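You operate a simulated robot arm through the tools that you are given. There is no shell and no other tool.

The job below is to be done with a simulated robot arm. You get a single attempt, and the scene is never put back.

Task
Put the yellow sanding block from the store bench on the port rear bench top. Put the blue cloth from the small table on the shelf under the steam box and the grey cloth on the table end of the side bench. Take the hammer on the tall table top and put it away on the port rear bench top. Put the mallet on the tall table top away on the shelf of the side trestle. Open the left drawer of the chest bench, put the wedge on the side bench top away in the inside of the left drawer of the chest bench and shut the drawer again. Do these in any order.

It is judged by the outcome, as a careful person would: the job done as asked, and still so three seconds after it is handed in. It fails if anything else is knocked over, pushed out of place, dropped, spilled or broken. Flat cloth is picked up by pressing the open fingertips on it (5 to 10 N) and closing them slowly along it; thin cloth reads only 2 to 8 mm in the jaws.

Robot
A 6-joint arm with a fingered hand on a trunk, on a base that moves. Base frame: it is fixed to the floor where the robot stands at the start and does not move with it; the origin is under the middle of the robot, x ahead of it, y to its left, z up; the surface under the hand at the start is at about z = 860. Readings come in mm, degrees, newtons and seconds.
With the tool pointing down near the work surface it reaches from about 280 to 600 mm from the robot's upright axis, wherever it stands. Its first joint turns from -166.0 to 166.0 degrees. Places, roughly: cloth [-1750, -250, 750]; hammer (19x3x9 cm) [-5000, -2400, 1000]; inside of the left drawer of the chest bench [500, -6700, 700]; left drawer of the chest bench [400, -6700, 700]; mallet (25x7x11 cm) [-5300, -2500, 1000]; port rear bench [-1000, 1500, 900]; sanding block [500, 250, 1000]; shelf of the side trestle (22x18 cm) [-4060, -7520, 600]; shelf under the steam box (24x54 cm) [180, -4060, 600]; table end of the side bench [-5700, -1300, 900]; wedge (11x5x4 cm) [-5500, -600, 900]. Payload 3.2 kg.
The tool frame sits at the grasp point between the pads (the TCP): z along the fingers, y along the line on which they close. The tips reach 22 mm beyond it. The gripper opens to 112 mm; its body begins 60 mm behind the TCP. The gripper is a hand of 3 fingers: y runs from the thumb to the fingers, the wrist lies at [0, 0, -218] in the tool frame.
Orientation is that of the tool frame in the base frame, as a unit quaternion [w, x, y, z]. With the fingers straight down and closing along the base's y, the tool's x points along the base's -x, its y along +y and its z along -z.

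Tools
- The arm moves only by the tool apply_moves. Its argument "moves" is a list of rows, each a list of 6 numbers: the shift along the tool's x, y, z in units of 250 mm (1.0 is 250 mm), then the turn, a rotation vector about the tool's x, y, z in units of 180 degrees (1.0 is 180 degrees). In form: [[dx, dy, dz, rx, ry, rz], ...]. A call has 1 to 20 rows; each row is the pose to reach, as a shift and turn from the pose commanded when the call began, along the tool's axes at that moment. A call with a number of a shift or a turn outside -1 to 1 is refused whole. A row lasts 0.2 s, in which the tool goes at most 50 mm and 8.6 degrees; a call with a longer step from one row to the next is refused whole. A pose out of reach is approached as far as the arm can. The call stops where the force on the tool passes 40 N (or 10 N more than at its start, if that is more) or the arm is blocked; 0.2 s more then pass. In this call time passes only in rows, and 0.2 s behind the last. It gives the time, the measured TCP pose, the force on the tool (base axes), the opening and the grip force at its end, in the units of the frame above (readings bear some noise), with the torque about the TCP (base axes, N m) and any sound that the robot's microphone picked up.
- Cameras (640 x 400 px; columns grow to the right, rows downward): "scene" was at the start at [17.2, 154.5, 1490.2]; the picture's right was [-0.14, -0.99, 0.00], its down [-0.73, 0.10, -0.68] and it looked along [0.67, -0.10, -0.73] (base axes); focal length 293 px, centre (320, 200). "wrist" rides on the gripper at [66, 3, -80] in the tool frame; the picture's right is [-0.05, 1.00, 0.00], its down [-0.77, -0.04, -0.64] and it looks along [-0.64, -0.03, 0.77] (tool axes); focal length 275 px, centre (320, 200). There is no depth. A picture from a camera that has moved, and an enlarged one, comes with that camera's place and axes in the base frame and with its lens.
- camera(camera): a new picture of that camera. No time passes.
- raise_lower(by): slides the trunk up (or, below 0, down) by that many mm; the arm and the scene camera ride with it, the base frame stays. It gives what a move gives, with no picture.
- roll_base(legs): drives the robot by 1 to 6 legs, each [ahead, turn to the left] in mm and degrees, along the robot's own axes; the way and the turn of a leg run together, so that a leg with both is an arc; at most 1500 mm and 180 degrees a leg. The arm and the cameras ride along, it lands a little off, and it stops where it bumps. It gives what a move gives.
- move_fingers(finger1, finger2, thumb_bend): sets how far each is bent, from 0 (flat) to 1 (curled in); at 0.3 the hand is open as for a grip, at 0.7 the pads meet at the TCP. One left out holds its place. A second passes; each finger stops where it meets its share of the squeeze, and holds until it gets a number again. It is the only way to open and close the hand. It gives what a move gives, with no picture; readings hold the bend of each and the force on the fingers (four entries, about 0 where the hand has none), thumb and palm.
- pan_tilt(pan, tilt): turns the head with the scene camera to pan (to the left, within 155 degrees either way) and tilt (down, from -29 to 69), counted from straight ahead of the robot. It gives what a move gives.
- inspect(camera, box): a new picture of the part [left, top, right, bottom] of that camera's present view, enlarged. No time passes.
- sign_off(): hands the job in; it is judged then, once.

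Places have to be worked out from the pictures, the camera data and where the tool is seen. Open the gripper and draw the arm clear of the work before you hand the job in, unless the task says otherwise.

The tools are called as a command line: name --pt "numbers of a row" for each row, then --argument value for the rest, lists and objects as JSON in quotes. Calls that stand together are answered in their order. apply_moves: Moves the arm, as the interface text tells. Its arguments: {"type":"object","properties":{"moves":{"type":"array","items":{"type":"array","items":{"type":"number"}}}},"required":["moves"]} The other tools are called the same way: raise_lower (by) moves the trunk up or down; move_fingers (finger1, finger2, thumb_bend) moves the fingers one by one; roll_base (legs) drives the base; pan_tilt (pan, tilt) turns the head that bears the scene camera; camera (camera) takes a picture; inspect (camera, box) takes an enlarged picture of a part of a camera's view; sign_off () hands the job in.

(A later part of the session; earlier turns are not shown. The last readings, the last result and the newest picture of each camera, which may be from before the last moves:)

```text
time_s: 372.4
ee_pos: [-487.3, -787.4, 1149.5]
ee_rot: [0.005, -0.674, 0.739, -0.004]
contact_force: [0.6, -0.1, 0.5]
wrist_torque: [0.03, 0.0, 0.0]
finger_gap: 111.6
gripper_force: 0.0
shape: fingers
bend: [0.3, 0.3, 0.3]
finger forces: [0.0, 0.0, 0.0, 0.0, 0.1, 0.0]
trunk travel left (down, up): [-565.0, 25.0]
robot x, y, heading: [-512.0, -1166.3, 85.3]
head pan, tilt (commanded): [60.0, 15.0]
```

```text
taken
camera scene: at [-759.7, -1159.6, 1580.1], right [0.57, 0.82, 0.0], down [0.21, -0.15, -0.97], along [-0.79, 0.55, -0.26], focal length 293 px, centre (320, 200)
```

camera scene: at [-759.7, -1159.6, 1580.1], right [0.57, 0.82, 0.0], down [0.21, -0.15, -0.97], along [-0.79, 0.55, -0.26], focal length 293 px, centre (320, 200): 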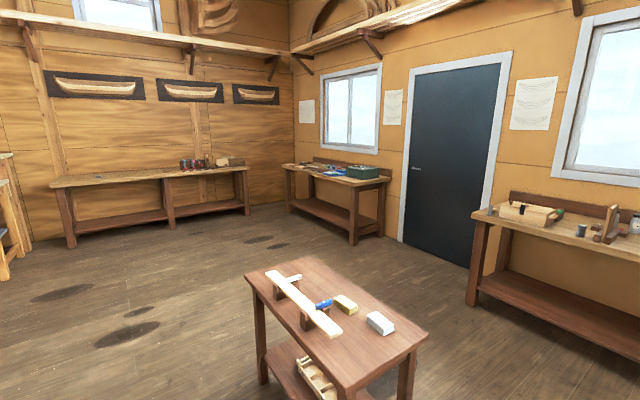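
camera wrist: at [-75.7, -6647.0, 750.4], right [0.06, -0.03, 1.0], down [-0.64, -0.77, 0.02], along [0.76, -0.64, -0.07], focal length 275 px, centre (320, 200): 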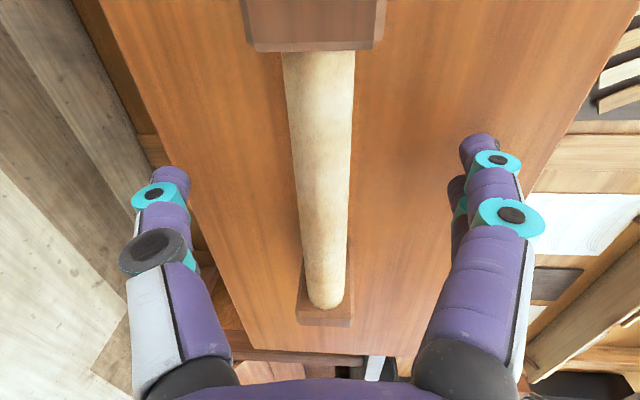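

I've come up the corridor (heading drifted to 85°, still clear). Now I turn west and drive past the small table's south side toward the tall table.

roll_base --legs '[[0, 99], [1400, 0], [1300, 0]]'

pan_tilt --pan 0 --tilt 20

camera --camera "scene"

```text
time_s: 389.4
ee_pos: [-3485.8, -1580.1, 1151.1]
ee_rot: [-0.008, 0.998, 0.061, -0.001]
contact_force: [0.1, -0.4, 1.0]
wrist_torque: [0.0, 0.02, 0.01]
finger_gap: 111.5
gripper_force: 0.1
shape: fingers
bend: [0.3, 0.3, 0.3]
finger forces: [0.0, 0.0, 0.0, 0.0, 0.0, 0.0]
trunk travel left (down, up): [-565.0, 25.0]
robot x, y, heading: [-3112.6, -1520.2, -172.4]
head pan, tilt (commanded): [60.0, 15.0]
```

```text
time_s: 390.7
ee_pos: [-3485.7, -1580.3, 1149.1]
ee_rot: [-0.008, 0.998, 0.062, -0.001]
contact_force: [-0.1, 0.2, 0.3]
wrist_torque: [0.01, 0.02, -0.01]
finger_gap: 111.7
gripper_force: 0.1
shape: fingers
bend: [0.3, 0.3, 0.3]
finger forces: [0.0, 0.0, 0.0, 0.0, 0.1, 0.0]
trunk travel left (down, up): [-565.0, 25.0]
robot x, y, heading: [-3109.6, -1520.1, -172.3]
head pan, tilt (commanded): [0.0, 20.0]
```

```text
taken
camera scene: at [-3122.7, -1691.1, 1572.0], right [-0.13, 0.99, 0.0], down [0.34, 0.05, -0.94], along [-0.93, -0.12, -0.34], focal length 293 px, centre (320, 200)
```

scene: 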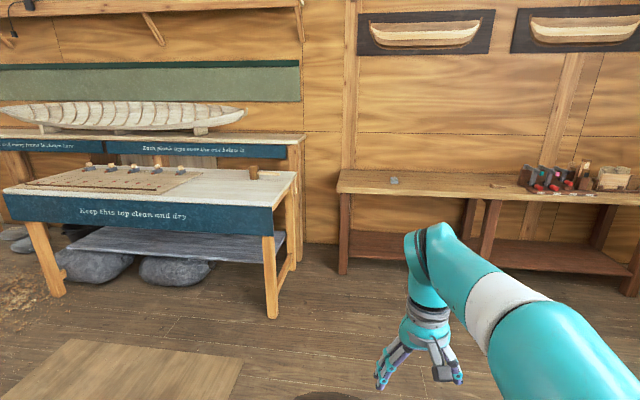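

Mallet and grey cloth are both in view. I drive toward (-5000, -1600), west of which lies the side bench.

roll_base --legs '[[0, -5.5], [930, 0], [930, 0]]'

pan_tilt --pan 70 --tilt 25

camera --camera "scene"

```text
time_s: 400.6
ee_pos: [-5346.4, -1648.6, 1149.3]
ee_rot: [-0.007, 0.999, 0.033, -0.001]
contact_force: [-0.2, -0.2, 0.2]
wrist_torque: [0.02, 0.0, 0.01]
finger_gap: 111.4
gripper_force: 0.0
shape: fingers
bend: [0.3, 0.3, 0.3]
finger forces: [0.1, 0.0, 0.0, 0.0, 0.0, 0.0]
trunk travel left (down, up): [-565.0, 25.0]
robot x, y, heading: [-4966.7, -1612.4, -175.8]
head pan, tilt (commanded): [0.0, 20.0]
```

```text
time_s: 402.0
ee_pos: [-5345.8, -1649.0, 1149.5]
ee_rot: [-0.008, 0.999, 0.031, -0.001]
contact_force: [0.2, -0.3, -0.1]
wrist_torque: [0.03, 0.0, 0.01]
finger_gap: 111.2
gripper_force: 0.0
shape: fingers
bend: [0.3, 0.3, 0.3]
finger forces: [0.0, 0.0, 0.0, 0.0, 0.0, 0.0]
trunk travel left (down, up): [-565.0, 25.0]
robot x, y, heading: [-4966.9, -1613.6, -175.7]
head pan, tilt (commanded): [70.0, 25.0]
```

```text
taken
camera scene: at [-4921.8, -1863.9, 1563.9], right [-0.96, 0.27, 0.0], down [0.12, 0.41, -0.91], along [-0.25, -0.87, -0.42], focal length 293 px, centre (320, 200)
```

scene: 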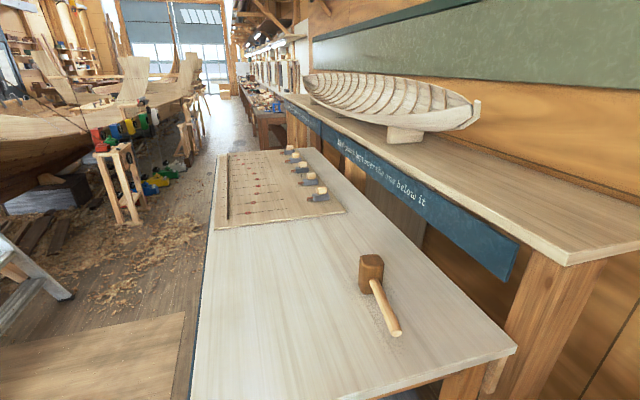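

The mallet is in view, and beyond it the aisle continues toward the far end. I zoom in on the mallet to fix its place.

inspect --camera "scene" --box '[310, 230, 470, 350]'

inspect --camera "scene" --box '[0, 60, 320, 260]'

```text
3.33 times, centred on (390, 290) of scene
camera zoom: at [-4921.8, -1863.9, 1563.9], right [-0.96, 0.27, 0.0], down [0.12, 0.41, -0.91], along [-0.25, -0.87, -0.42], focal length 976 px, centre (87, -100)
```

zoom: 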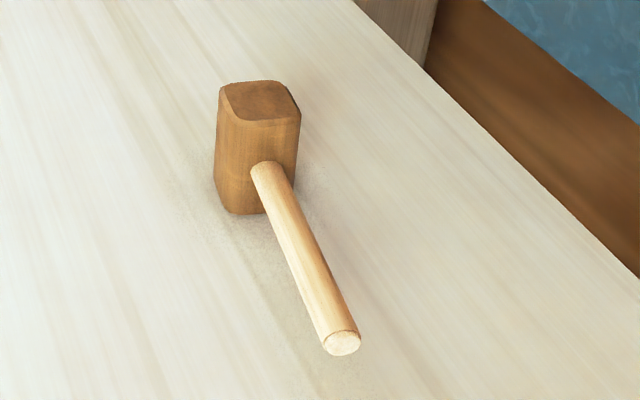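

```text
2.00 times, centred on (160, 160) of scene
camera zoom: at [-4921.8, -1863.9, 1563.9], right [-0.96, 0.27, 0.0], down [0.12, 0.41, -0.91], along [-0.25, -0.87, -0.42], focal length 586 px, centre (640, 280)
```

zoom: 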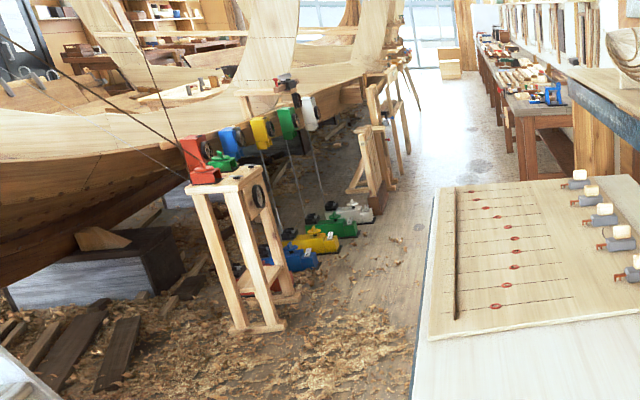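

Mallet head centre ≈[-5251, -2487], top ≈z 1050, handle toward ≈82°. I turn to face it and drive up to the table end.

roll_base --legs '[[0, 67.7], [355, 0]]'

pan_tilt --pan 0 --tilt 45

camera --camera "scene"

camera --camera "wrist"

```text
time_s: 407.2
ee_pos: [-5196.6, -2319.9, 1149.1]
ee_rot: [-0.006, 0.815, 0.579, -0.005]
contact_force: [0.0, 0.1, 0.1]
wrist_torque: [0.03, -0.02, -0.01]
finger_gap: 111.6
gripper_force: 0.1
shape: fingers
bend: [0.3, 0.3, 0.3]
finger forces: [0.0, 0.0, 0.1, 0.0, 0.0, 0.1]
trunk travel left (down, up): [-565.0, 25.0]
robot x, y, heading: [-5080.6, -1957.6, -108.6]
head pan, tilt (commanded): [70.0, 25.0]
```

```text
time_s: 408.6
ee_pos: [-5196.0, -2319.7, 1150.1]
ee_rot: [-0.006, 0.815, 0.579, -0.004]
contact_force: [-0.4, -0.2, 0.5]
wrist_torque: [0.01, -0.01, 0.02]
finger_gap: 111.6
gripper_force: 0.0
shape: fingers
bend: [0.3, 0.3, 0.3]
finger forces: [0.1, 0.0, 0.0, 0.0, 0.0, 0.1]
trunk travel left (down, up): [-565.0, 25.0]
robot x, y, heading: [-5084.6, -1954.2, -108.6]
head pan, tilt (commanded): [0.0, 45.0]
```

```text
taken
camera scene: at [-4933.7, -2029.8, 1533.3], right [-0.95, 0.32, 0.0], down [0.23, 0.67, -0.71], along [-0.23, -0.67, -0.71], focal length 293 px, centre (320, 200)
```

scene: 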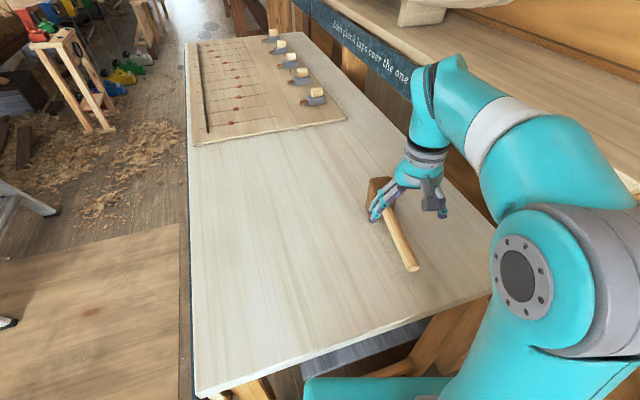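

```text
taken
camera wrist: at [-5171.0, -2258.4, 1229.5], right [0.93, -0.37, -0.02], down [-0.28, -0.72, 0.64], along [-0.25, -0.59, -0.77], focal length 275 px, centre (320, 200)
```

wrist: 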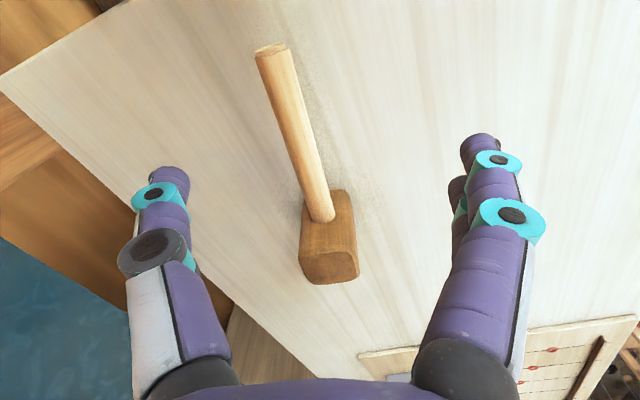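

The wrist view confirms the head at ≈[-5253, -2486]. I raise the trunk the last bit and move above the head, turning 11° to square with it.

raise_lower --by 20

apply_moves --pt "-0.14 0.002 0.06 0 0 -0.012" --pt "-0.28 0.003 0.13 0 0 -0.024" --pt "-0.42 0.005 0.2 0 0 -0.036" --pt "-0.56 0.006 0.27 0 0 -0.049" --pt "-0.704 0.008 0.34 0 0 -0.061"

camera --camera "wrist"

inspect --camera "scene" --box '[300, 100, 500, 225]'

```text
time_s: 409.3
ee_pos: [-5197.2, -2319.4, 1170.9]
ee_rot: [-0.006, 0.815, 0.579, -0.005]
contact_force: [0.1, -0.4, 0.1]
wrist_torque: [-0.03, 0.0, 0.02]
finger_gap: 111.7
gripper_force: 0.1
shape: fingers
bend: [0.3, 0.3, 0.3]
finger forces: [0.0, 0.1, 0.1, 0.0, 0.0, 0.1]
trunk travel left (down, up): [-585.0, 5.0]
robot x, y, heading: [-5084.5, -1956.8, -108.5]
head pan, tilt (commanded): [0.0, 45.0]
```

```text
time_s: 410.5
ee_pos: [-5254.2, -2486.6, 1085.2]
ee_rot: [-0.007, 0.756, 0.654, -0.004]
contact_force: [0.2, 0.2, -0.4]
wrist_torque: [0.02, 0.01, 0.0]
finger_gap: 111.9
gripper_force: 0.0
shape: fingers
bend: [0.3, 0.3, 0.3]
finger forces: [0.1, 0.0, 0.0, 0.0, 0.0, 0.0]
trunk travel left (down, up): [-585.0, 5.0]
robot x, y, heading: [-5082.0, -1958.2, -108.4]
head pan, tilt (commanded): [0.0, 45.0]
```

```text
taken
camera wrist: at [-5240.8, -2422.0, 1166.5], right [0.98, -0.19, -0.02], down [-0.14, -0.76, 0.63], along [-0.13, -0.62, -0.77], focal length 275 px, centre (320, 200)
```

wrist: 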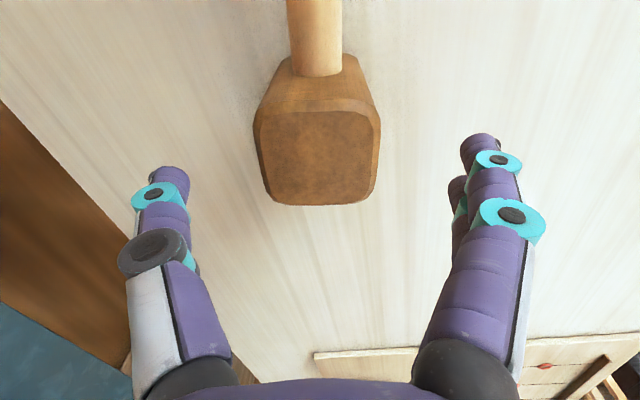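

```text
3.20 times, centred on (400, 162) of scene
camera zoom: at [-4934.2, -2030.8, 1553.3], right [-0.95, 0.32, 0.0], down [0.23, 0.67, -0.71], along [-0.23, -0.67, -0.71], focal length 937 px, centre (64, 320)
```

zoom: 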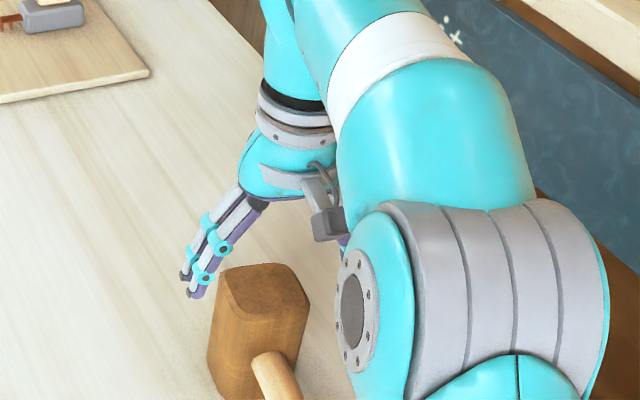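

The head is centred between the fingers. I descend to z≈1018 and close on its sides.

apply_moves --pt "-0.004 -0.006 0.1 0 0 0" --pt "-0.004 -0.006 0.19 0 0 0" --pt "-0.004 -0.006 0.262 0 0 0"

camera --camera "wrist"

move_fingers --finger1 0.55 --finger2 0.55 --thumb_bend 0.55

camera --camera "wrist"

```text
time_s: 411.3
ee_pos: [-5257.2, -2486.5, 1019.9]
ee_rot: [-0.006, 0.755, 0.655, -0.004]
contact_force: [0.5, 0.5, 0.5]
wrist_torque: [0.02, -0.02, -0.01]
finger_gap: 111.5
gripper_force: 0.0
shape: fingers
bend: [0.3, 0.3, 0.3]
finger forces: [0.0, 0.1, 0.1, 0.2, 0.0, 0.0]
trunk travel left (down, up): [-585.0, 5.0]
robot x, y, heading: [-5084.3, -1954.7, -108.6]
head pan, tilt (commanded): [0.0, 45.0]
```

```text
taken
camera wrist: at [-5243.7, -2421.8, 1099.8], right [0.98, -0.19, -0.02], down [-0.14, -0.76, 0.64], along [-0.13, -0.62, -0.77], focal length 275 px, centre (320, 200)
```

wrist: 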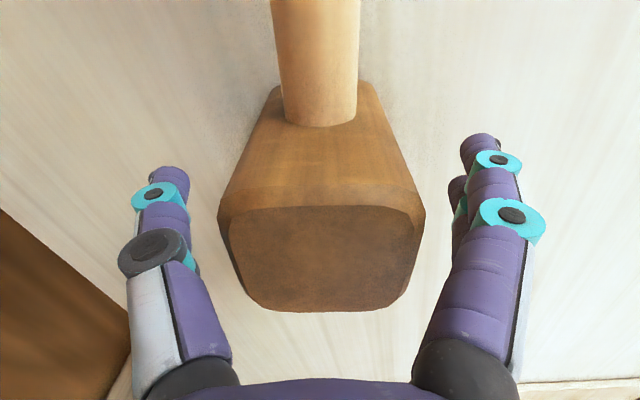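

```text
time_s: 412.3
ee_pos: [-5257.3, -2486.5, 1019.6]
ee_rot: [-0.007, 0.756, 0.655, -0.004]
contact_force: [0.4, -0.1, -0.5]
wrist_torque: [0.01, -0.07, 0.04]
finger_gap: 59.9
gripper_force: 7.8
shape: fingers
bend: [0.48, 0.48, 0.51]
finger forces: [3.8, 3.9, 0.1, 0.0, 7.3, 0.1]
trunk travel left (down, up): [-585.0, 5.0]
robot x, y, heading: [-5082.1, -1954.9, -108.6]
head pan, tilt (commanded): [0.0, 45.0]
```

```text
taken
camera wrist: at [-5243.7, -2421.9, 1100.0], right [0.98, -0.19, -0.02], down [-0.14, -0.76, 0.63], along [-0.13, -0.62, -0.77], focal length 275 px, centre (320, 200)
```

wrist: 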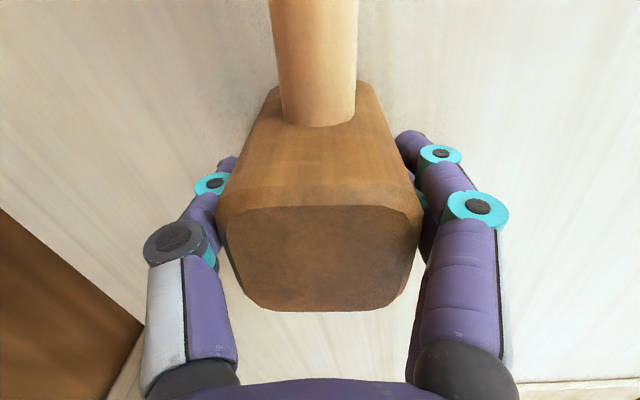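

The head is held at 60 mm; I firm up the grip and lift slightly to test.

move_fingers --finger1 0.75 --finger2 0.75 --thumb_bend 0.75

apply_moves --pt "0 0 -0.04 0 0 0" --pt "0 0 -0.1 0 0 0"

camera --camera "wrist"

inspect --camera "scene" --box '[300, 100, 500, 225]'

```text
time_s: 413.3
ee_pos: [-5256.9, -2485.5, 1020.1]
ee_rot: [-0.006, 0.755, 0.655, -0.005]
contact_force: [0.2, -0.3, -0.1]
wrist_torque: [-0.03, -0.1, -0.04]
finger_gap: 58.7
gripper_force: 19.0
shape: fingers
bend: [0.48, 0.48, 0.57]
finger forces: [9.5, 9.4, 0.0, 0.0, 18.7, 0.0]
trunk travel left (down, up): [-585.0, 5.0]
robot x, y, heading: [-5084.3, -1956.5, -108.6]
head pan, tilt (commanded): [0.0, 45.0]
```

```text
time_s: 413.9
ee_pos: [-5257.8, -2486.0, 1043.7]
ee_rot: [-0.006, 0.755, 0.655, -0.005]
contact_force: [0.6, -0.9, -3.4]
wrist_torque: [-0.02, 0.0, 0.01]
finger_gap: 58.4
gripper_force: 18.3
shape: fingers
bend: [0.48, 0.48, 0.57]
finger forces: [9.2, 9.3, 0.0, 0.0, 18.5, 0.1]
trunk travel left (down, up): [-585.0, 5.0]
robot x, y, heading: [-5084.6, -1956.7, -108.5]
head pan, tilt (commanded): [0.0, 45.0]
```

```text
taken
camera wrist: at [-5243.4, -2422.4, 1124.4], right [0.98, -0.19, -0.02], down [-0.14, -0.76, 0.63], along [-0.13, -0.62, -0.77], focal length 275 px, centre (320, 200)
```

wrist: 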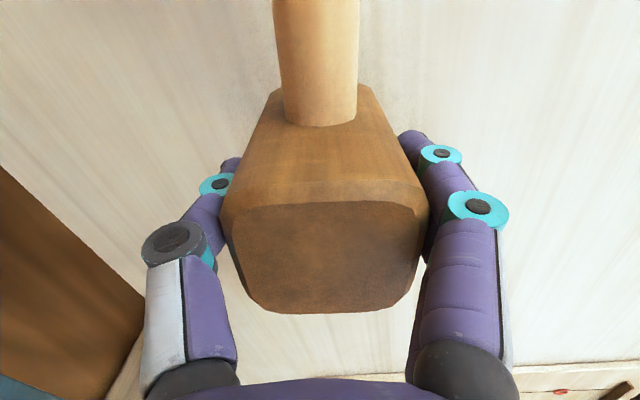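

```text
3.20 times, centred on (400, 162) of scene
camera zoom: at [-4934.0, -2030.1, 1553.3], right [-0.95, 0.32, 0.0], down [0.23, 0.67, -0.71], along [-0.23, -0.67, -0.71], focal length 937 px, centre (64, 320)
```

zoom: 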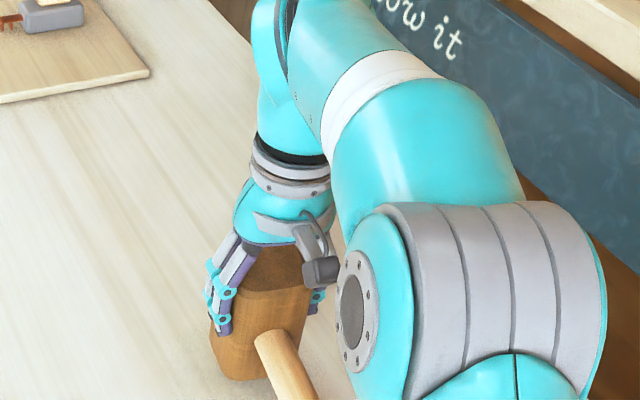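

The mallet hangs steady (≈3.4 N). I lift it higher and back the base off the table.

apply_moves --pt "0 0 -0.08 0 0 0" --pt "0.02 0 -0.16 0 0 0" --pt "0.06 0.01 -0.22 0 0 0"

roll_base --legs '[[-250, 0]]'

camera --camera "scene"

```text
time_s: 414.7
ee_pos: [-5247.8, -2470.1, 1099.9]
ee_rot: [-0.006, 0.755, 0.655, -0.004]
contact_force: [0.1, 0.2, -3.2]
wrist_torque: [-0.05, 0.01, -0.02]
finger_gap: 58.3
gripper_force: 18.7
shape: fingers
bend: [0.48, 0.48, 0.57]
finger forces: [9.1, 9.4, 0.1, 0.0, 18.4, 0.0]
trunk travel left (down, up): [-585.0, 5.0]
robot x, y, heading: [-5082.8, -1957.0, -108.8]
head pan, tilt (commanded): [0.0, 45.0]
```

```text
time_s: 416.5
ee_pos: [-5170.3, -2236.7, 1099.5]
ee_rot: [-0.007, 0.756, 0.654, -0.004]
contact_force: [-0.1, 0.9, -2.2]
wrist_torque: [-0.06, 0.03, -0.01]
finger_gap: 58.8
gripper_force: 18.3
shape: fingers
bend: [0.48, 0.48, 0.57]
finger forces: [9.3, 9.4, 0.0, 0.0, 18.4, 0.0]
trunk travel left (down, up): [-585.0, 5.0]
robot x, y, heading: [-5002.4, -1719.9, -108.9]
head pan, tilt (commanded): [0.0, 45.0]
```

```text
taken
camera scene: at [-4855.1, -1796.0, 1553.3], right [-0.95, 0.32, 0.0], down [0.23, 0.67, -0.71], along [-0.23, -0.67, -0.71], focal length 293 px, centre (320, 200)
```

scene: 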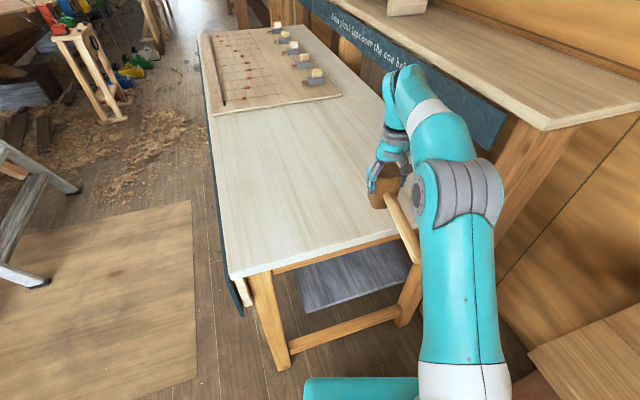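

The mallet's handle points toward the robot near the elbow, so I turn the hand a quarter turn to swing the handle to the left, drawing in as it goes.

apply_moves --pt "0 0 0 0 0 0.0455" --pt "0 0 0 0 0 0.091" --pt "0 0 0 0 0 0.1365" --pt "0.05 0.01 0 0 0 0.182" --pt "0.1 0.02 0 0 0 0.2275" --pt "0.15 0.03 0 0 0 0.273" --pt "0.2 0.035 0 0 0 0.3185" --pt "0.26 0.045 0 0 0 0.364" --pt "0.32 0.055 0 0 0 0.4095" --pt "0.38 0.066 0 0 0 0.455" --pt "0.433 0.076 0 0 0 0.5"

camera --camera "scene"

camera --camera "wrist"

```text
time_s: 418.9
ee_pos: [-5136.1, -2131.9, 1098.9]
ee_rot: [-0.001, 0.997, -0.074, -0.008]
contact_force: [0.4, 0.0, -3.6]
wrist_torque: [0.03, 0.05, -0.01]
finger_gap: 58.6
gripper_force: 18.3
shape: fingers
bend: [0.48, 0.48, 0.57]
finger forces: [9.0, 9.3, 0.1, 0.0, 18.4, 0.1]
trunk travel left (down, up): [-585.0, 5.0]
robot x, y, heading: [-5004.3, -1725.3, -108.8]
head pan, tilt (commanded): [0.0, 45.0]
```

```text
taken
camera scene: at [-4855.3, -1796.6, 1553.3], right [-0.95, 0.32, 0.0], down [0.23, 0.67, -0.71], along [-0.23, -0.67, -0.71], focal length 293 px, centre (320, 200)
```

scene: 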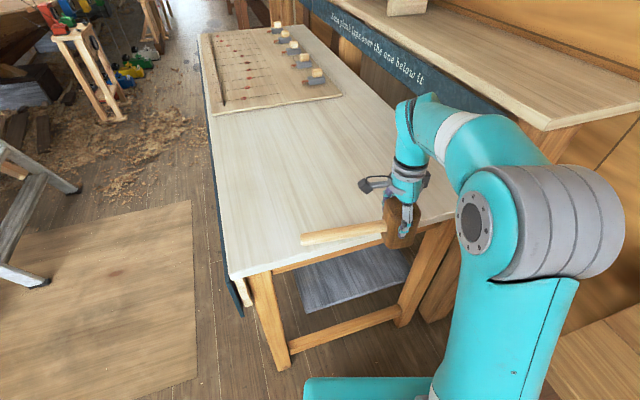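

```text
taken
camera wrist: at [-5070.0, -2145.5, 1178.4], right [-0.19, -0.98, 0.0], down [-0.75, 0.15, 0.65], along [-0.64, 0.13, -0.76], focal length 275 px, centre (320, 200)
```

wrist: 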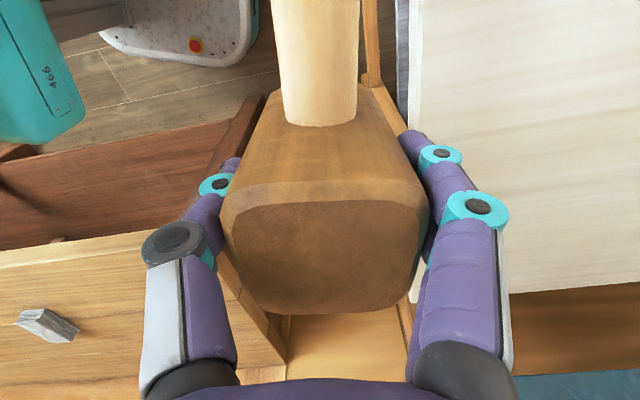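

The mallet's handle now points to my left, clear of the arm. I look down the aisle toward the side trestle to plan the way.

pan_tilt --pan 28 --tilt 14

camera --camera "scene"

inspect --camera "scene" --box '[200, 130, 440, 280]'

```text
time_s: 419.9
ee_pos: [-5136.4, -2132.7, 1098.4]
ee_rot: [-0.001, 0.997, -0.072, -0.007]
contact_force: [0.1, -0.1, -3.6]
wrist_torque: [0.02, 0.06, 0.0]
finger_gap: 58.5
gripper_force: 18.4
shape: fingers
bend: [0.48, 0.48, 0.57]
finger forces: [9.2, 9.4, 0.1, 0.1, 18.4, 0.0]
trunk travel left (down, up): [-585.0, 5.0]
robot x, y, heading: [-5003.2, -1724.1, -108.5]
head pan, tilt (commanded): [28.0, 14.0]
```

```text
taken
camera scene: at [-4814.3, -1812.0, 1601.6], right [-0.99, -0.16, 0.0], down [-0.04, 0.24, -0.97], along [0.16, -0.96, -0.24], focal length 293 px, centre (320, 200)
```

scene: 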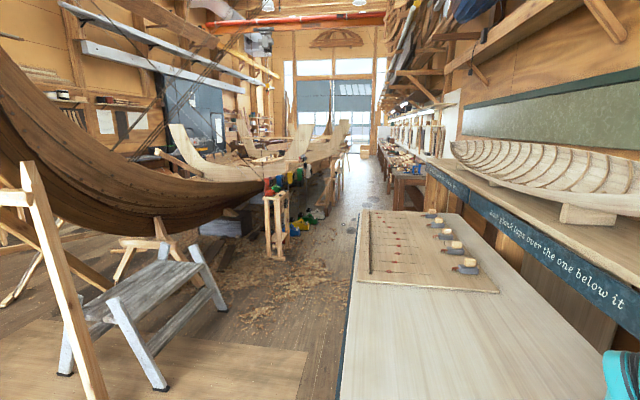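

```text
2.67 times, centred on (320, 205) of scene
camera zoom: at [-4814.3, -1812.0, 1601.6], right [-0.99, -0.16, 0.0], down [-0.04, 0.24, -0.97], along [0.16, -0.96, -0.24], focal length 781 px, centre (320, 187)
```

zoom: 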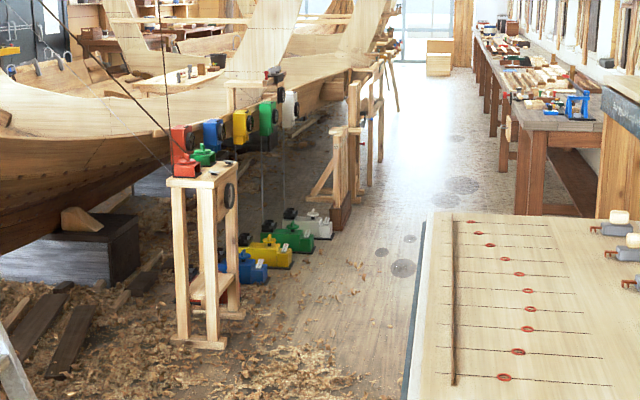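

I see light-wood stands along the hull; the near one is at y≈-5050, others around y≈-7000..-8200 at x≈-4100. I drive out to x≈-4400 and go down the aisle between the tall table and the step stool.

roll_base --legs '[[0, 92], [620, 0], [0, -74]]'

pan_tilt --pan 0 --tilt 22

camera --camera "scene"

```text
time_s: 430.4
ee_pos: [-4436.6, -2333.7, 1098.9]
ee_rot: [-0.001, 0.997, 0.076, -0.008]
contact_force: [-0.2, 0.3, -3.6]
wrist_torque: [0.0, 0.04, 0.01]
finger_gap: 58.0
gripper_force: 17.2
shape: fingers
bend: [0.48, 0.48, 0.57]
finger forces: [8.7, 8.8, 0.0, 0.0, 17.4, 0.0]
trunk travel left (down, up): [-585.0, 5.0]
robot x, y, heading: [-4424.2, -1902.6, -91.8]
head pan, tilt (commanded): [28.0, 14.0]
```

```text
time_s: 431.3
ee_pos: [-4435.7, -2335.0, 1099.4]
ee_rot: [0.0, 0.997, 0.074, -0.008]
contact_force: [0.4, 0.4, -3.3]
wrist_torque: [-0.01, 0.06, 0.01]
finger_gap: 57.9
gripper_force: 17.7
shape: fingers
bend: [0.48, 0.48, 0.57]
finger forces: [8.7, 8.8, 0.0, 0.1, 17.3, 0.0]
trunk travel left (down, up): [-585.0, 5.0]
robot x, y, heading: [-4427.4, -1904.4, -91.8]
head pan, tilt (commanded): [0.0, 22.0]
```

```text
taken
camera scene: at [-4265.4, -1942.9, 1588.7], right [-1.0, 0.03, 0.0], down [0.01, 0.37, -0.93], along [-0.03, -0.93, -0.37], focal length 293 px, centre (320, 200)
```

scene: 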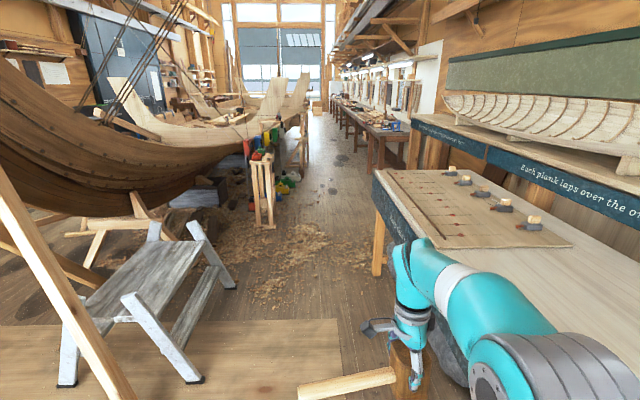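

The aisle ahead is open. I straighten up and drive on 1.2 m, then check.

roll_base --legs '[[0, 2.5], [1200, 0]]'

camera --camera "scene"

```text
time_s: 437.7
ee_pos: [-4403.7, -3518.7, 1098.8]
ee_rot: [-0.001, 0.995, 0.095, -0.008]
contact_force: [-0.1, 0.6, -3.2]
wrist_torque: [0.0, 0.04, -0.02]
finger_gap: 57.8
gripper_force: 17.4
shape: fingers
bend: [0.48, 0.48, 0.57]
finger forces: [8.7, 8.8, 0.0, 0.0, 17.3, 0.1]
trunk travel left (down, up): [-585.0, 5.0]
robot x, y, heading: [-4415.4, -3088.8, -89.6]
head pan, tilt (commanded): [0.0, 22.0]
```

```text
taken
camera scene: at [-4250.3, -3120.7, 1588.7], right [-1.0, -0.01, 0.0], down [0.0, 0.38, -0.93], along [0.01, -0.93, -0.38], focal length 293 px, centre (320, 200)
```

scene: 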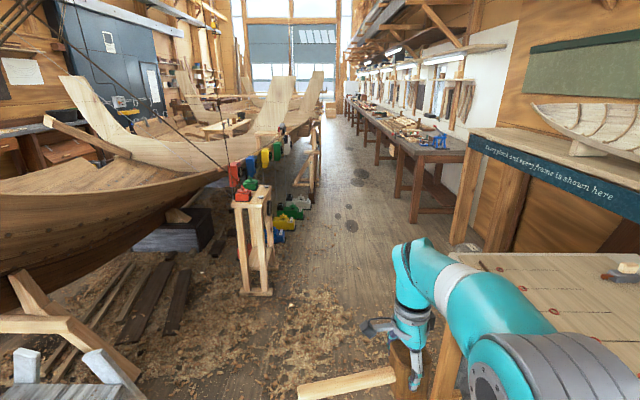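

Clear again; the first stand is at x≈-3850. I drive on 2.5 m.

roll_base --legs '[[0, -1], [1300, 0], [1200, 0]]'

camera --camera "scene"

inspect --camera "scene" --box '[180, 100, 420, 250]'

```text
time_s: 450.3
ee_pos: [-4355.8, -6025.0, 1098.9]
ee_rot: [0.001, 0.994, 0.108, -0.007]
contact_force: [-0.5, 0.2, -2.9]
wrist_torque: [0.03, 0.07, 0.01]
finger_gap: 57.8
gripper_force: 17.6
shape: fingers
bend: [0.48, 0.48, 0.57]
finger forces: [8.6, 8.8, 0.0, 0.1, 17.4, 0.0]
trunk travel left (down, up): [-585.0, 5.0]
robot x, y, heading: [-4377.4, -5593.2, -87.8]
head pan, tilt (commanded): [0.0, 22.0]
```

```text
taken
camera scene: at [-4210.5, -5623.2, 1588.7], right [-1.0, -0.04, 0.0], down [-0.01, 0.37, -0.93], along [0.03, -0.93, -0.38], focal length 293 px, centre (320, 200)
```

scene: 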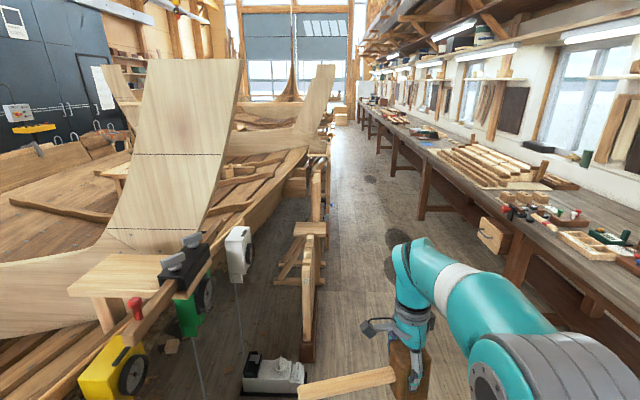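

```text
2.67 times, centred on (300, 175) of scene
camera zoom: at [-4210.5, -5623.2, 1588.7], right [-1.0, -0.04, 0.0], down [-0.01, 0.37, -0.93], along [0.03, -0.93, -0.38], focal length 781 px, centre (373, 267)
```

zoom: 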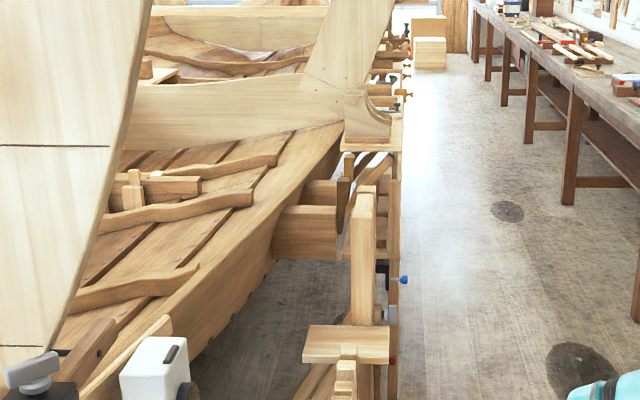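

The light board sticking out on a trestle at about [-4060, -7520] looks like the side trestle's shelf. I steer toward the aisle's middle (x≈-4650) and drive level with it.

roll_base --legs '[[0, -10.5], [975, 0]]'

pan_tilt --pan 25 --tilt 25

camera --camera "scene"

inspect --camera "scene" --box '[160, 80, 400, 230]'

```text
time_s: 456.0
ee_pos: [-4560.2, -6978.4, 1098.5]
ee_rot: [-0.001, 1.0, 0.024, -0.009]
contact_force: [-0.4, 0.1, -2.8]
wrist_torque: [-0.01, 0.06, 0.0]
finger_gap: 57.6
gripper_force: 18.0
shape: fingers
bend: [0.48, 0.48, 0.57]
finger forces: [8.7, 8.7, 0.1, 0.0, 17.4, 0.0]
trunk travel left (down, up): [-585.0, 5.0]
robot x, y, heading: [-4509.7, -6550.4, -97.7]
head pan, tilt (commanded): [0.0, 22.0]
```

```text
time_s: 456.9
ee_pos: [-4559.5, -6978.2, 1100.2]
ee_rot: [0.0, 1.0, 0.025, -0.007]
contact_force: [0.8, 0.1, -3.0]
wrist_torque: [0.01, 0.01, -0.01]
finger_gap: 57.9
gripper_force: 17.3
shape: fingers
bend: [0.48, 0.48, 0.57]
finger forces: [8.7, 8.7, 0.0, 0.0, 17.4, 0.0]
trunk travel left (down, up): [-585.0, 5.0]
robot x, y, heading: [-4508.5, -6549.1, -97.4]
head pan, tilt (commanded): [25.0, 25.0]
```

```text
taken
camera scene: at [-4310.7, -6601.8, 1583.9], right [-0.95, -0.3, 0.0], down [-0.13, 0.4, -0.91], along [0.27, -0.86, -0.42], focal length 293 px, centre (320, 200)
```

scene: 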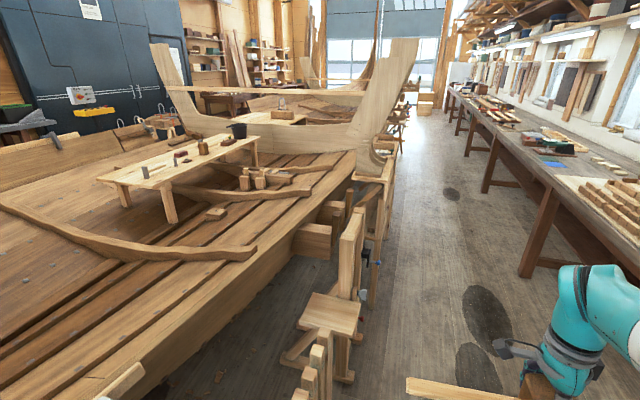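

```text
2.67 times, centred on (280, 155) of scene
camera zoom: at [-4310.7, -6601.8, 1583.9], right [-0.95, -0.3, 0.0], down [-0.13, 0.4, -0.91], along [0.27, -0.86, -0.42], focal length 781 px, centre (427, 320)
```

zoom: 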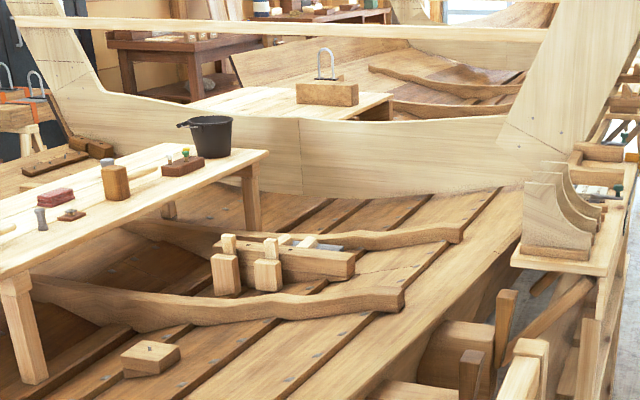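

The square light board at (330, 312) is the trestle's shelf, open above. I zoom in on it.

inspect --camera "scene" --box '[240, 190, 440, 390]'

```text
2.00 times, centred on (340, 290) of scene
camera zoom: at [-4310.7, -6601.8, 1583.9], right [-0.95, -0.3, 0.0], down [-0.13, 0.4, -0.91], along [0.27, -0.86, -0.42], focal length 586 px, centre (280, 20)
```

zoom: 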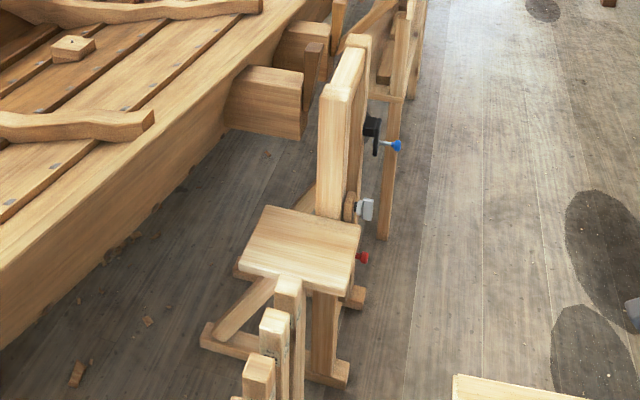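

The shelf is x≈-4190..-3963, y≈-7610..-7425, z≈600, with a tall post just beyond its far side and low posts on the near side. I'll come in diagonally from the aisle; first drive to (-4599, -7332) and turn toward it.

roll_base --legs '[[0, 0.8], [785, 0], [0, 79]]'

pan_tilt --pan 0 --tilt 40

camera --camera "scene"

```text
time_s: 464.7
ee_pos: [-4188.9, -7437.4, 1100.0]
ee_rot: [0.004, 0.758, 0.653, -0.006]
contact_force: [-0.9, -0.9, -3.7]
wrist_torque: [-0.05, 0.02, -0.01]
finger_gap: 57.5
gripper_force: 17.3
shape: fingers
bend: [0.48, 0.49, 0.57]
finger forces: [8.5, 8.6, 0.0, 0.0, 17.2, 0.0]
trunk travel left (down, up): [-585.0, 5.0]
robot x, y, heading: [-4596.9, -7301.6, -18.8]
head pan, tilt (commanded): [25.0, 25.0]
```

```text
time_s: 465.6
ee_pos: [-4188.1, -7437.7, 1098.8]
ee_rot: [0.005, 0.758, 0.652, -0.007]
contact_force: [0.3, -0.2, -3.1]
wrist_torque: [-0.06, -0.01, -0.01]
finger_gap: 57.7
gripper_force: 17.2
shape: fingers
bend: [0.48, 0.49, 0.57]
finger forces: [8.6, 8.6, 0.1, 0.0, 17.1, 0.1]
trunk travel left (down, up): [-585.0, 5.0]
robot x, y, heading: [-4598.8, -7302.8, -19.0]
head pan, tilt (commanded): [0.0, 40.0]
```

```text
taken
camera scene: at [-4521.0, -7154.5, 1560.6], right [-0.32, -0.95, 0.0], down [-0.61, 0.21, -0.77], along [0.73, -0.25, -0.64], focal length 293 px, centre (320, 200)
```

scene: 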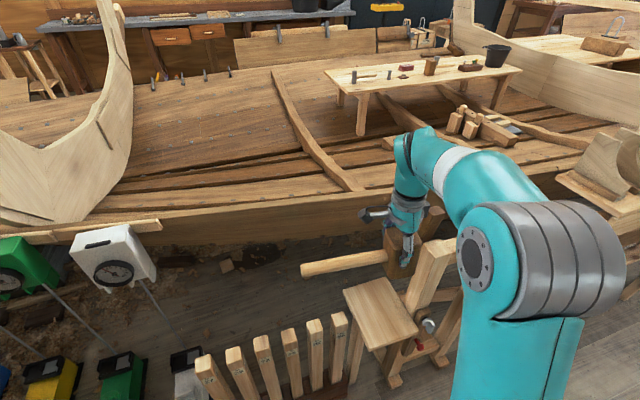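

The shelf is confirmed at x -4190..-3961, y -7613..-7440, z≈600. I turn the mallet back so its handle points toward me, extending a little.

apply_moves --pt "-0.003 0.02 0 0 0 -0.0446" --pt "-0.007 0.039 0 0 0 -0.0891" --pt "-0.01 0.059 0 0 0 -0.1337" --pt "-0.014 0.078 0 0 0 -0.1782" --pt "-0.017 0.098 0 0 0 -0.2228" --pt "-0.021 0.118 0 0 0 -0.2674" --pt "-0.024 0.137 0 0 0 -0.3119" --pt "-0.028 0.157 0 0 0 -0.3565" --pt "-0.031 0.176 0 0 0 -0.401" --pt "-0.035 0.196 0 0 0 -0.4456"

camera --camera "scene"

camera --camera "wrist"

```text
time_s: 467.8
ee_pos: [-4142.1, -7452.4, 1098.8]
ee_rot: [-0.001, 0.158, 0.987, -0.007]
contact_force: [0.1, 0.1, -3.8]
wrist_torque: [-0.01, -0.09, 0.01]
finger_gap: 57.9
gripper_force: 17.4
shape: fingers
bend: [0.48, 0.49, 0.57]
finger forces: [8.6, 8.6, 0.1, 0.0, 17.3, 0.1]
trunk travel left (down, up): [-585.0, 5.0]
robot x, y, heading: [-4598.6, -7305.9, -19.0]
head pan, tilt (commanded): [0.0, 40.0]
```

```text
taken
camera scene: at [-4521.0, -7154.6, 1560.5], right [-0.32, -0.95, 0.0], down [-0.61, 0.21, -0.77], along [0.72, -0.25, -0.64], focal length 293 px, centre (320, 200)
```

scene: 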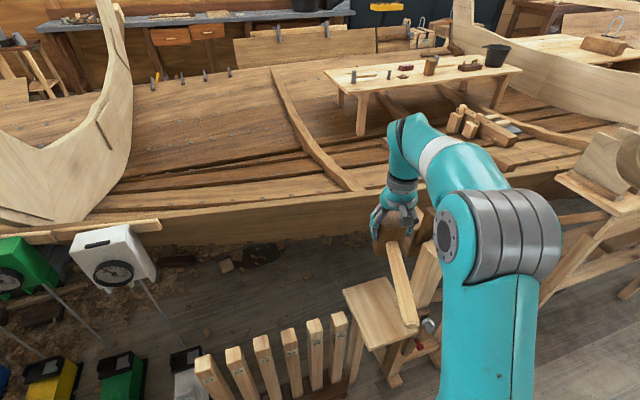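

```text
taken
camera wrist: at [-4203.6, -7427.5, 1179.0], right [0.36, 0.93, -0.02], down [0.72, -0.26, 0.64], along [0.59, -0.24, -0.77], focal length 275 px, centre (320, 200)
```

wrist: 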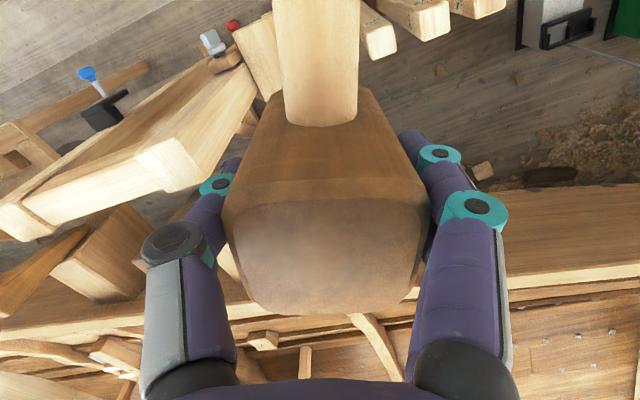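

The posts beside the shelf top out at z≈920; the path is clear. I lower the trunk and move the base 120 mm nearer.

raise_lower --by -240

roll_base --legs '[[115, 0]]'

camera --camera "scene"

camera --camera "wrist"

```text
time_s: 470.3
ee_pos: [-4142.3, -7451.4, 860.4]
ee_rot: [-0.002, 0.159, 0.987, -0.008]
contact_force: [-0.1, 0.0, -2.5]
wrist_torque: [-0.01, -0.02, 0.03]
finger_gap: 57.9
gripper_force: 17.9
shape: fingers
bend: [0.48, 0.49, 0.57]
finger forces: [8.7, 8.8, 0.1, 0.0, 17.2, 0.0]
trunk travel left (down, up): [-345.0, 245.0]
robot x, y, heading: [-4598.0, -7306.6, -18.8]
head pan, tilt (commanded): [0.0, 40.0]
```

```text
time_s: 471.5
ee_pos: [-4033.0, -7489.5, 858.6]
ee_rot: [0.0, 0.159, 0.987, -0.008]
contact_force: [-0.6, 0.0, -3.0]
wrist_torque: [-0.02, -0.05, 0.01]
finger_gap: 57.4
gripper_force: 17.9
shape: fingers
bend: [0.48, 0.49, 0.57]
finger forces: [8.7, 8.7, 0.1, 0.1, 17.1, 0.0]
trunk travel left (down, up): [-345.0, 245.0]
robot x, y, heading: [-4486.5, -7339.8, -18.9]
head pan, tilt (commanded): [0.0, 40.0]
```

```text
taken
camera scene: at [-4411.7, -7191.9, 1320.5], right [-0.32, -0.95, 0.0], down [-0.61, 0.21, -0.77], along [0.72, -0.25, -0.64], focal length 293 px, centre (320, 200)
```

scene: 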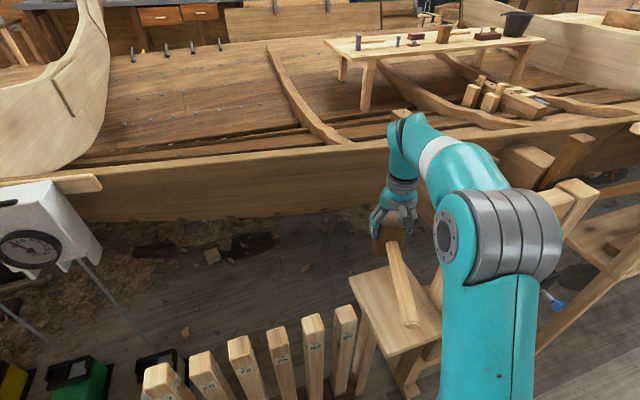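

```text
taken
camera wrist: at [-4094.3, -7464.7, 939.0], right [0.36, 0.93, -0.02], down [0.72, -0.27, 0.64], along [0.59, -0.24, -0.77], focal length 275 px, centre (320, 200)
```

wrist: 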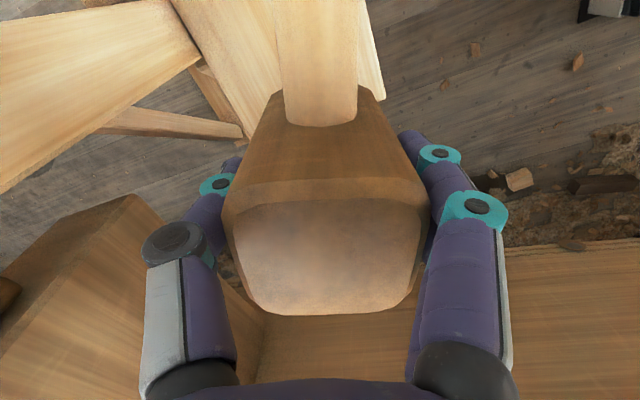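

The mallet is over the shelf's near half with clearance to the upright board (y≈-7620). I centre over [-4035, -7522] and lower to z≈725.

apply_moves --pt "-0.017 -0.064 0.06 0 0 0" --pt "-0.034 -0.128 0.15 0 0 0" --pt "-0.034 -0.128 0.3 0 0 0" --pt "-0.034 -0.128 0.44 0 0 0" --pt "-0.034 -0.128 0.53 0 0 0"

camera --camera "scene"

camera --camera "wrist"

```text
time_s: 472.7
ee_pos: [-4035.8, -7522.4, 725.6]
ee_rot: [-0.002, 0.16, 0.987, -0.008]
contact_force: [0.2, -0.5, -3.2]
wrist_torque: [-0.01, -0.05, -0.05]
finger_gap: 57.5
gripper_force: 17.7
shape: fingers
bend: [0.48, 0.49, 0.57]
finger forces: [8.9, 8.8, 0.0, 0.0, 17.5, 0.0]
trunk travel left (down, up): [-345.0, 245.0]
robot x, y, heading: [-4484.8, -7344.1, -18.8]
head pan, tilt (commanded): [0.0, 40.0]
```

```text
taken
camera scene: at [-4411.7, -7192.0, 1320.6], right [-0.32, -0.95, 0.0], down [-0.61, 0.21, -0.77], along [0.72, -0.25, -0.64], focal length 293 px, centre (320, 200)
```

scene: 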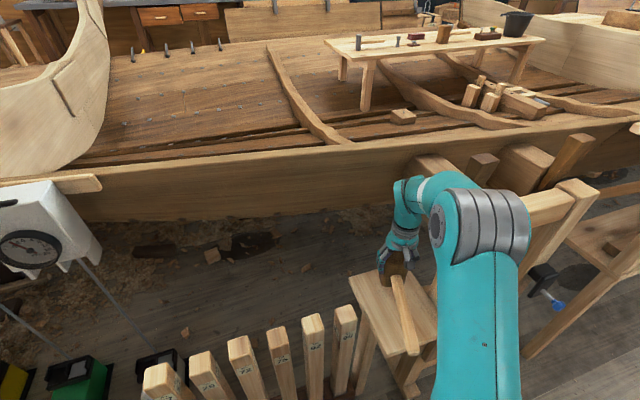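

```text
taken
camera wrist: at [-4097.8, -7498.3, 806.3], right [0.36, 0.93, -0.02], down [0.72, -0.27, 0.64], along [0.59, -0.24, -0.77], focal length 275 px, centre (320, 200)
```

wrist: 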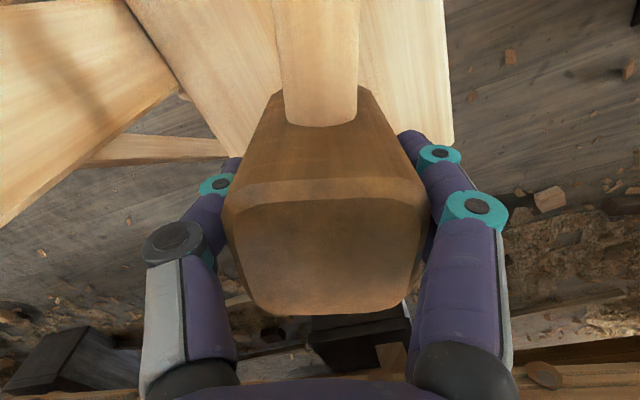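

The head is well inside the shelf's outline. I lower to z≈690, then feel for contact.

apply_moves --pt "0 0 0.07 0 0 0" --pt "0 0 0.135 0 0 0"

apply_moves --pt "0 0 0.01 0 0 0" --pt "0 0 0.02 0 0 0"

```text
time_s: 473.3
ee_pos: [-4035.3, -7521.5, 691.1]
ee_rot: [0.0, 0.159, 0.987, -0.008]
contact_force: [-0.9, 0.0, -3.7]
wrist_torque: [-0.03, -0.05, 0.0]
finger_gap: 57.4
gripper_force: 17.8
shape: fingers
bend: [0.48, 0.49, 0.57]
finger forces: [8.8, 8.9, 0.1, 0.0, 17.5, 0.1]
trunk travel left (down, up): [-345.0, 245.0]
robot x, y, heading: [-4487.2, -7341.9, -19.1]
head pan, tilt (commanded): [0.0, 40.0]
```

```text
time_s: 473.9
ee_pos: [-4035.5, -7523.0, 688.7]
ee_rot: [-0.001, 0.159, 0.987, -0.008]
contact_force: [-0.4, -0.4, -2.8]
wrist_torque: [0.01, -0.03, 0.01]
finger_gap: 57.6
gripper_force: 17.8
shape: fingers
bend: [0.48, 0.49, 0.57]
finger forces: [8.9, 8.8, 0.1, 0.1, 17.5, 0.0]
trunk travel left (down, up): [-345.0, 245.0]
robot x, y, heading: [-4485.1, -7341.0, -18.6]
head pan, tilt (commanded): [0.0, 40.0]
```

No contact yet at 688.7; I step down a few millimetres at a time.

apply_moves --pt "0 0 0.008 0 0 0" --pt "0 0 0.016 0 0 0"

apply_moves --pt "0 0 0.008 0 0 0" --pt "0 0 0.012 0 0 0"

```text
time_s: 474.5
ee_pos: [-4035.5, -7523.2, 683.9]
ee_rot: [-0.002, 0.158, 0.987, -0.008]
contact_force: [0.5, -0.1, -3.9]
wrist_torque: [-0.02, -0.05, 0.0]
finger_gap: 57.6
gripper_force: 17.7
shape: fingers
bend: [0.48, 0.49, 0.57]
finger forces: [8.8, 8.8, 0.0, 0.1, 17.5, 0.0]
trunk travel left (down, up): [-345.0, 245.0]
robot x, y, heading: [-4483.8, -7339.2, -18.8]
head pan, tilt (commanded): [0.0, 40.0]
```

```text
time_s: 475.1
ee_pos: [-4035.6, -7524.5, 682.4]
ee_rot: [-0.001, 0.158, 0.987, -0.008]
contact_force: [0.3, -0.2, -1.9]
wrist_torque: [0.0, -0.07, -0.02]
finger_gap: 57.8
gripper_force: 17.6
shape: fingers
bend: [0.48, 0.49, 0.57]
finger forces: [8.7, 8.9, 0.0, 0.1, 17.7, 0.0]
trunk travel left (down, up): [-345.0, 245.0]
robot x, y, heading: [-4489.8, -7343.6, -19.1]
head pan, tilt (commanded): [0.0, 40.0]
```

Contact may be beginning (weight reading fell to 1.9 N). Two more millimetres.

apply_moves --pt "0 0 0.009 0 0 0"

```text
time_s: 475.5
ee_pos: [-4035.9, -7523.8, 679.8]
ee_rot: [-0.001, 0.159, 0.987, -0.008]
contact_force: [1.4, -1.7, 4.8]
wrist_torque: [0.17, -0.11, -0.1]
finger_gap: 58.0
gripper_force: 18.0
shape: fingers
bend: [0.49, 0.49, 0.57]
finger forces: [9.0, 8.8, 0.1, 0.0, 18.8, 0.0]
trunk travel left (down, up): [-345.0, 245.0]
robot x, y, heading: [-4490.0, -7342.1, -18.6]
head pan, tilt (commanded): [0.0, 40.0]
```

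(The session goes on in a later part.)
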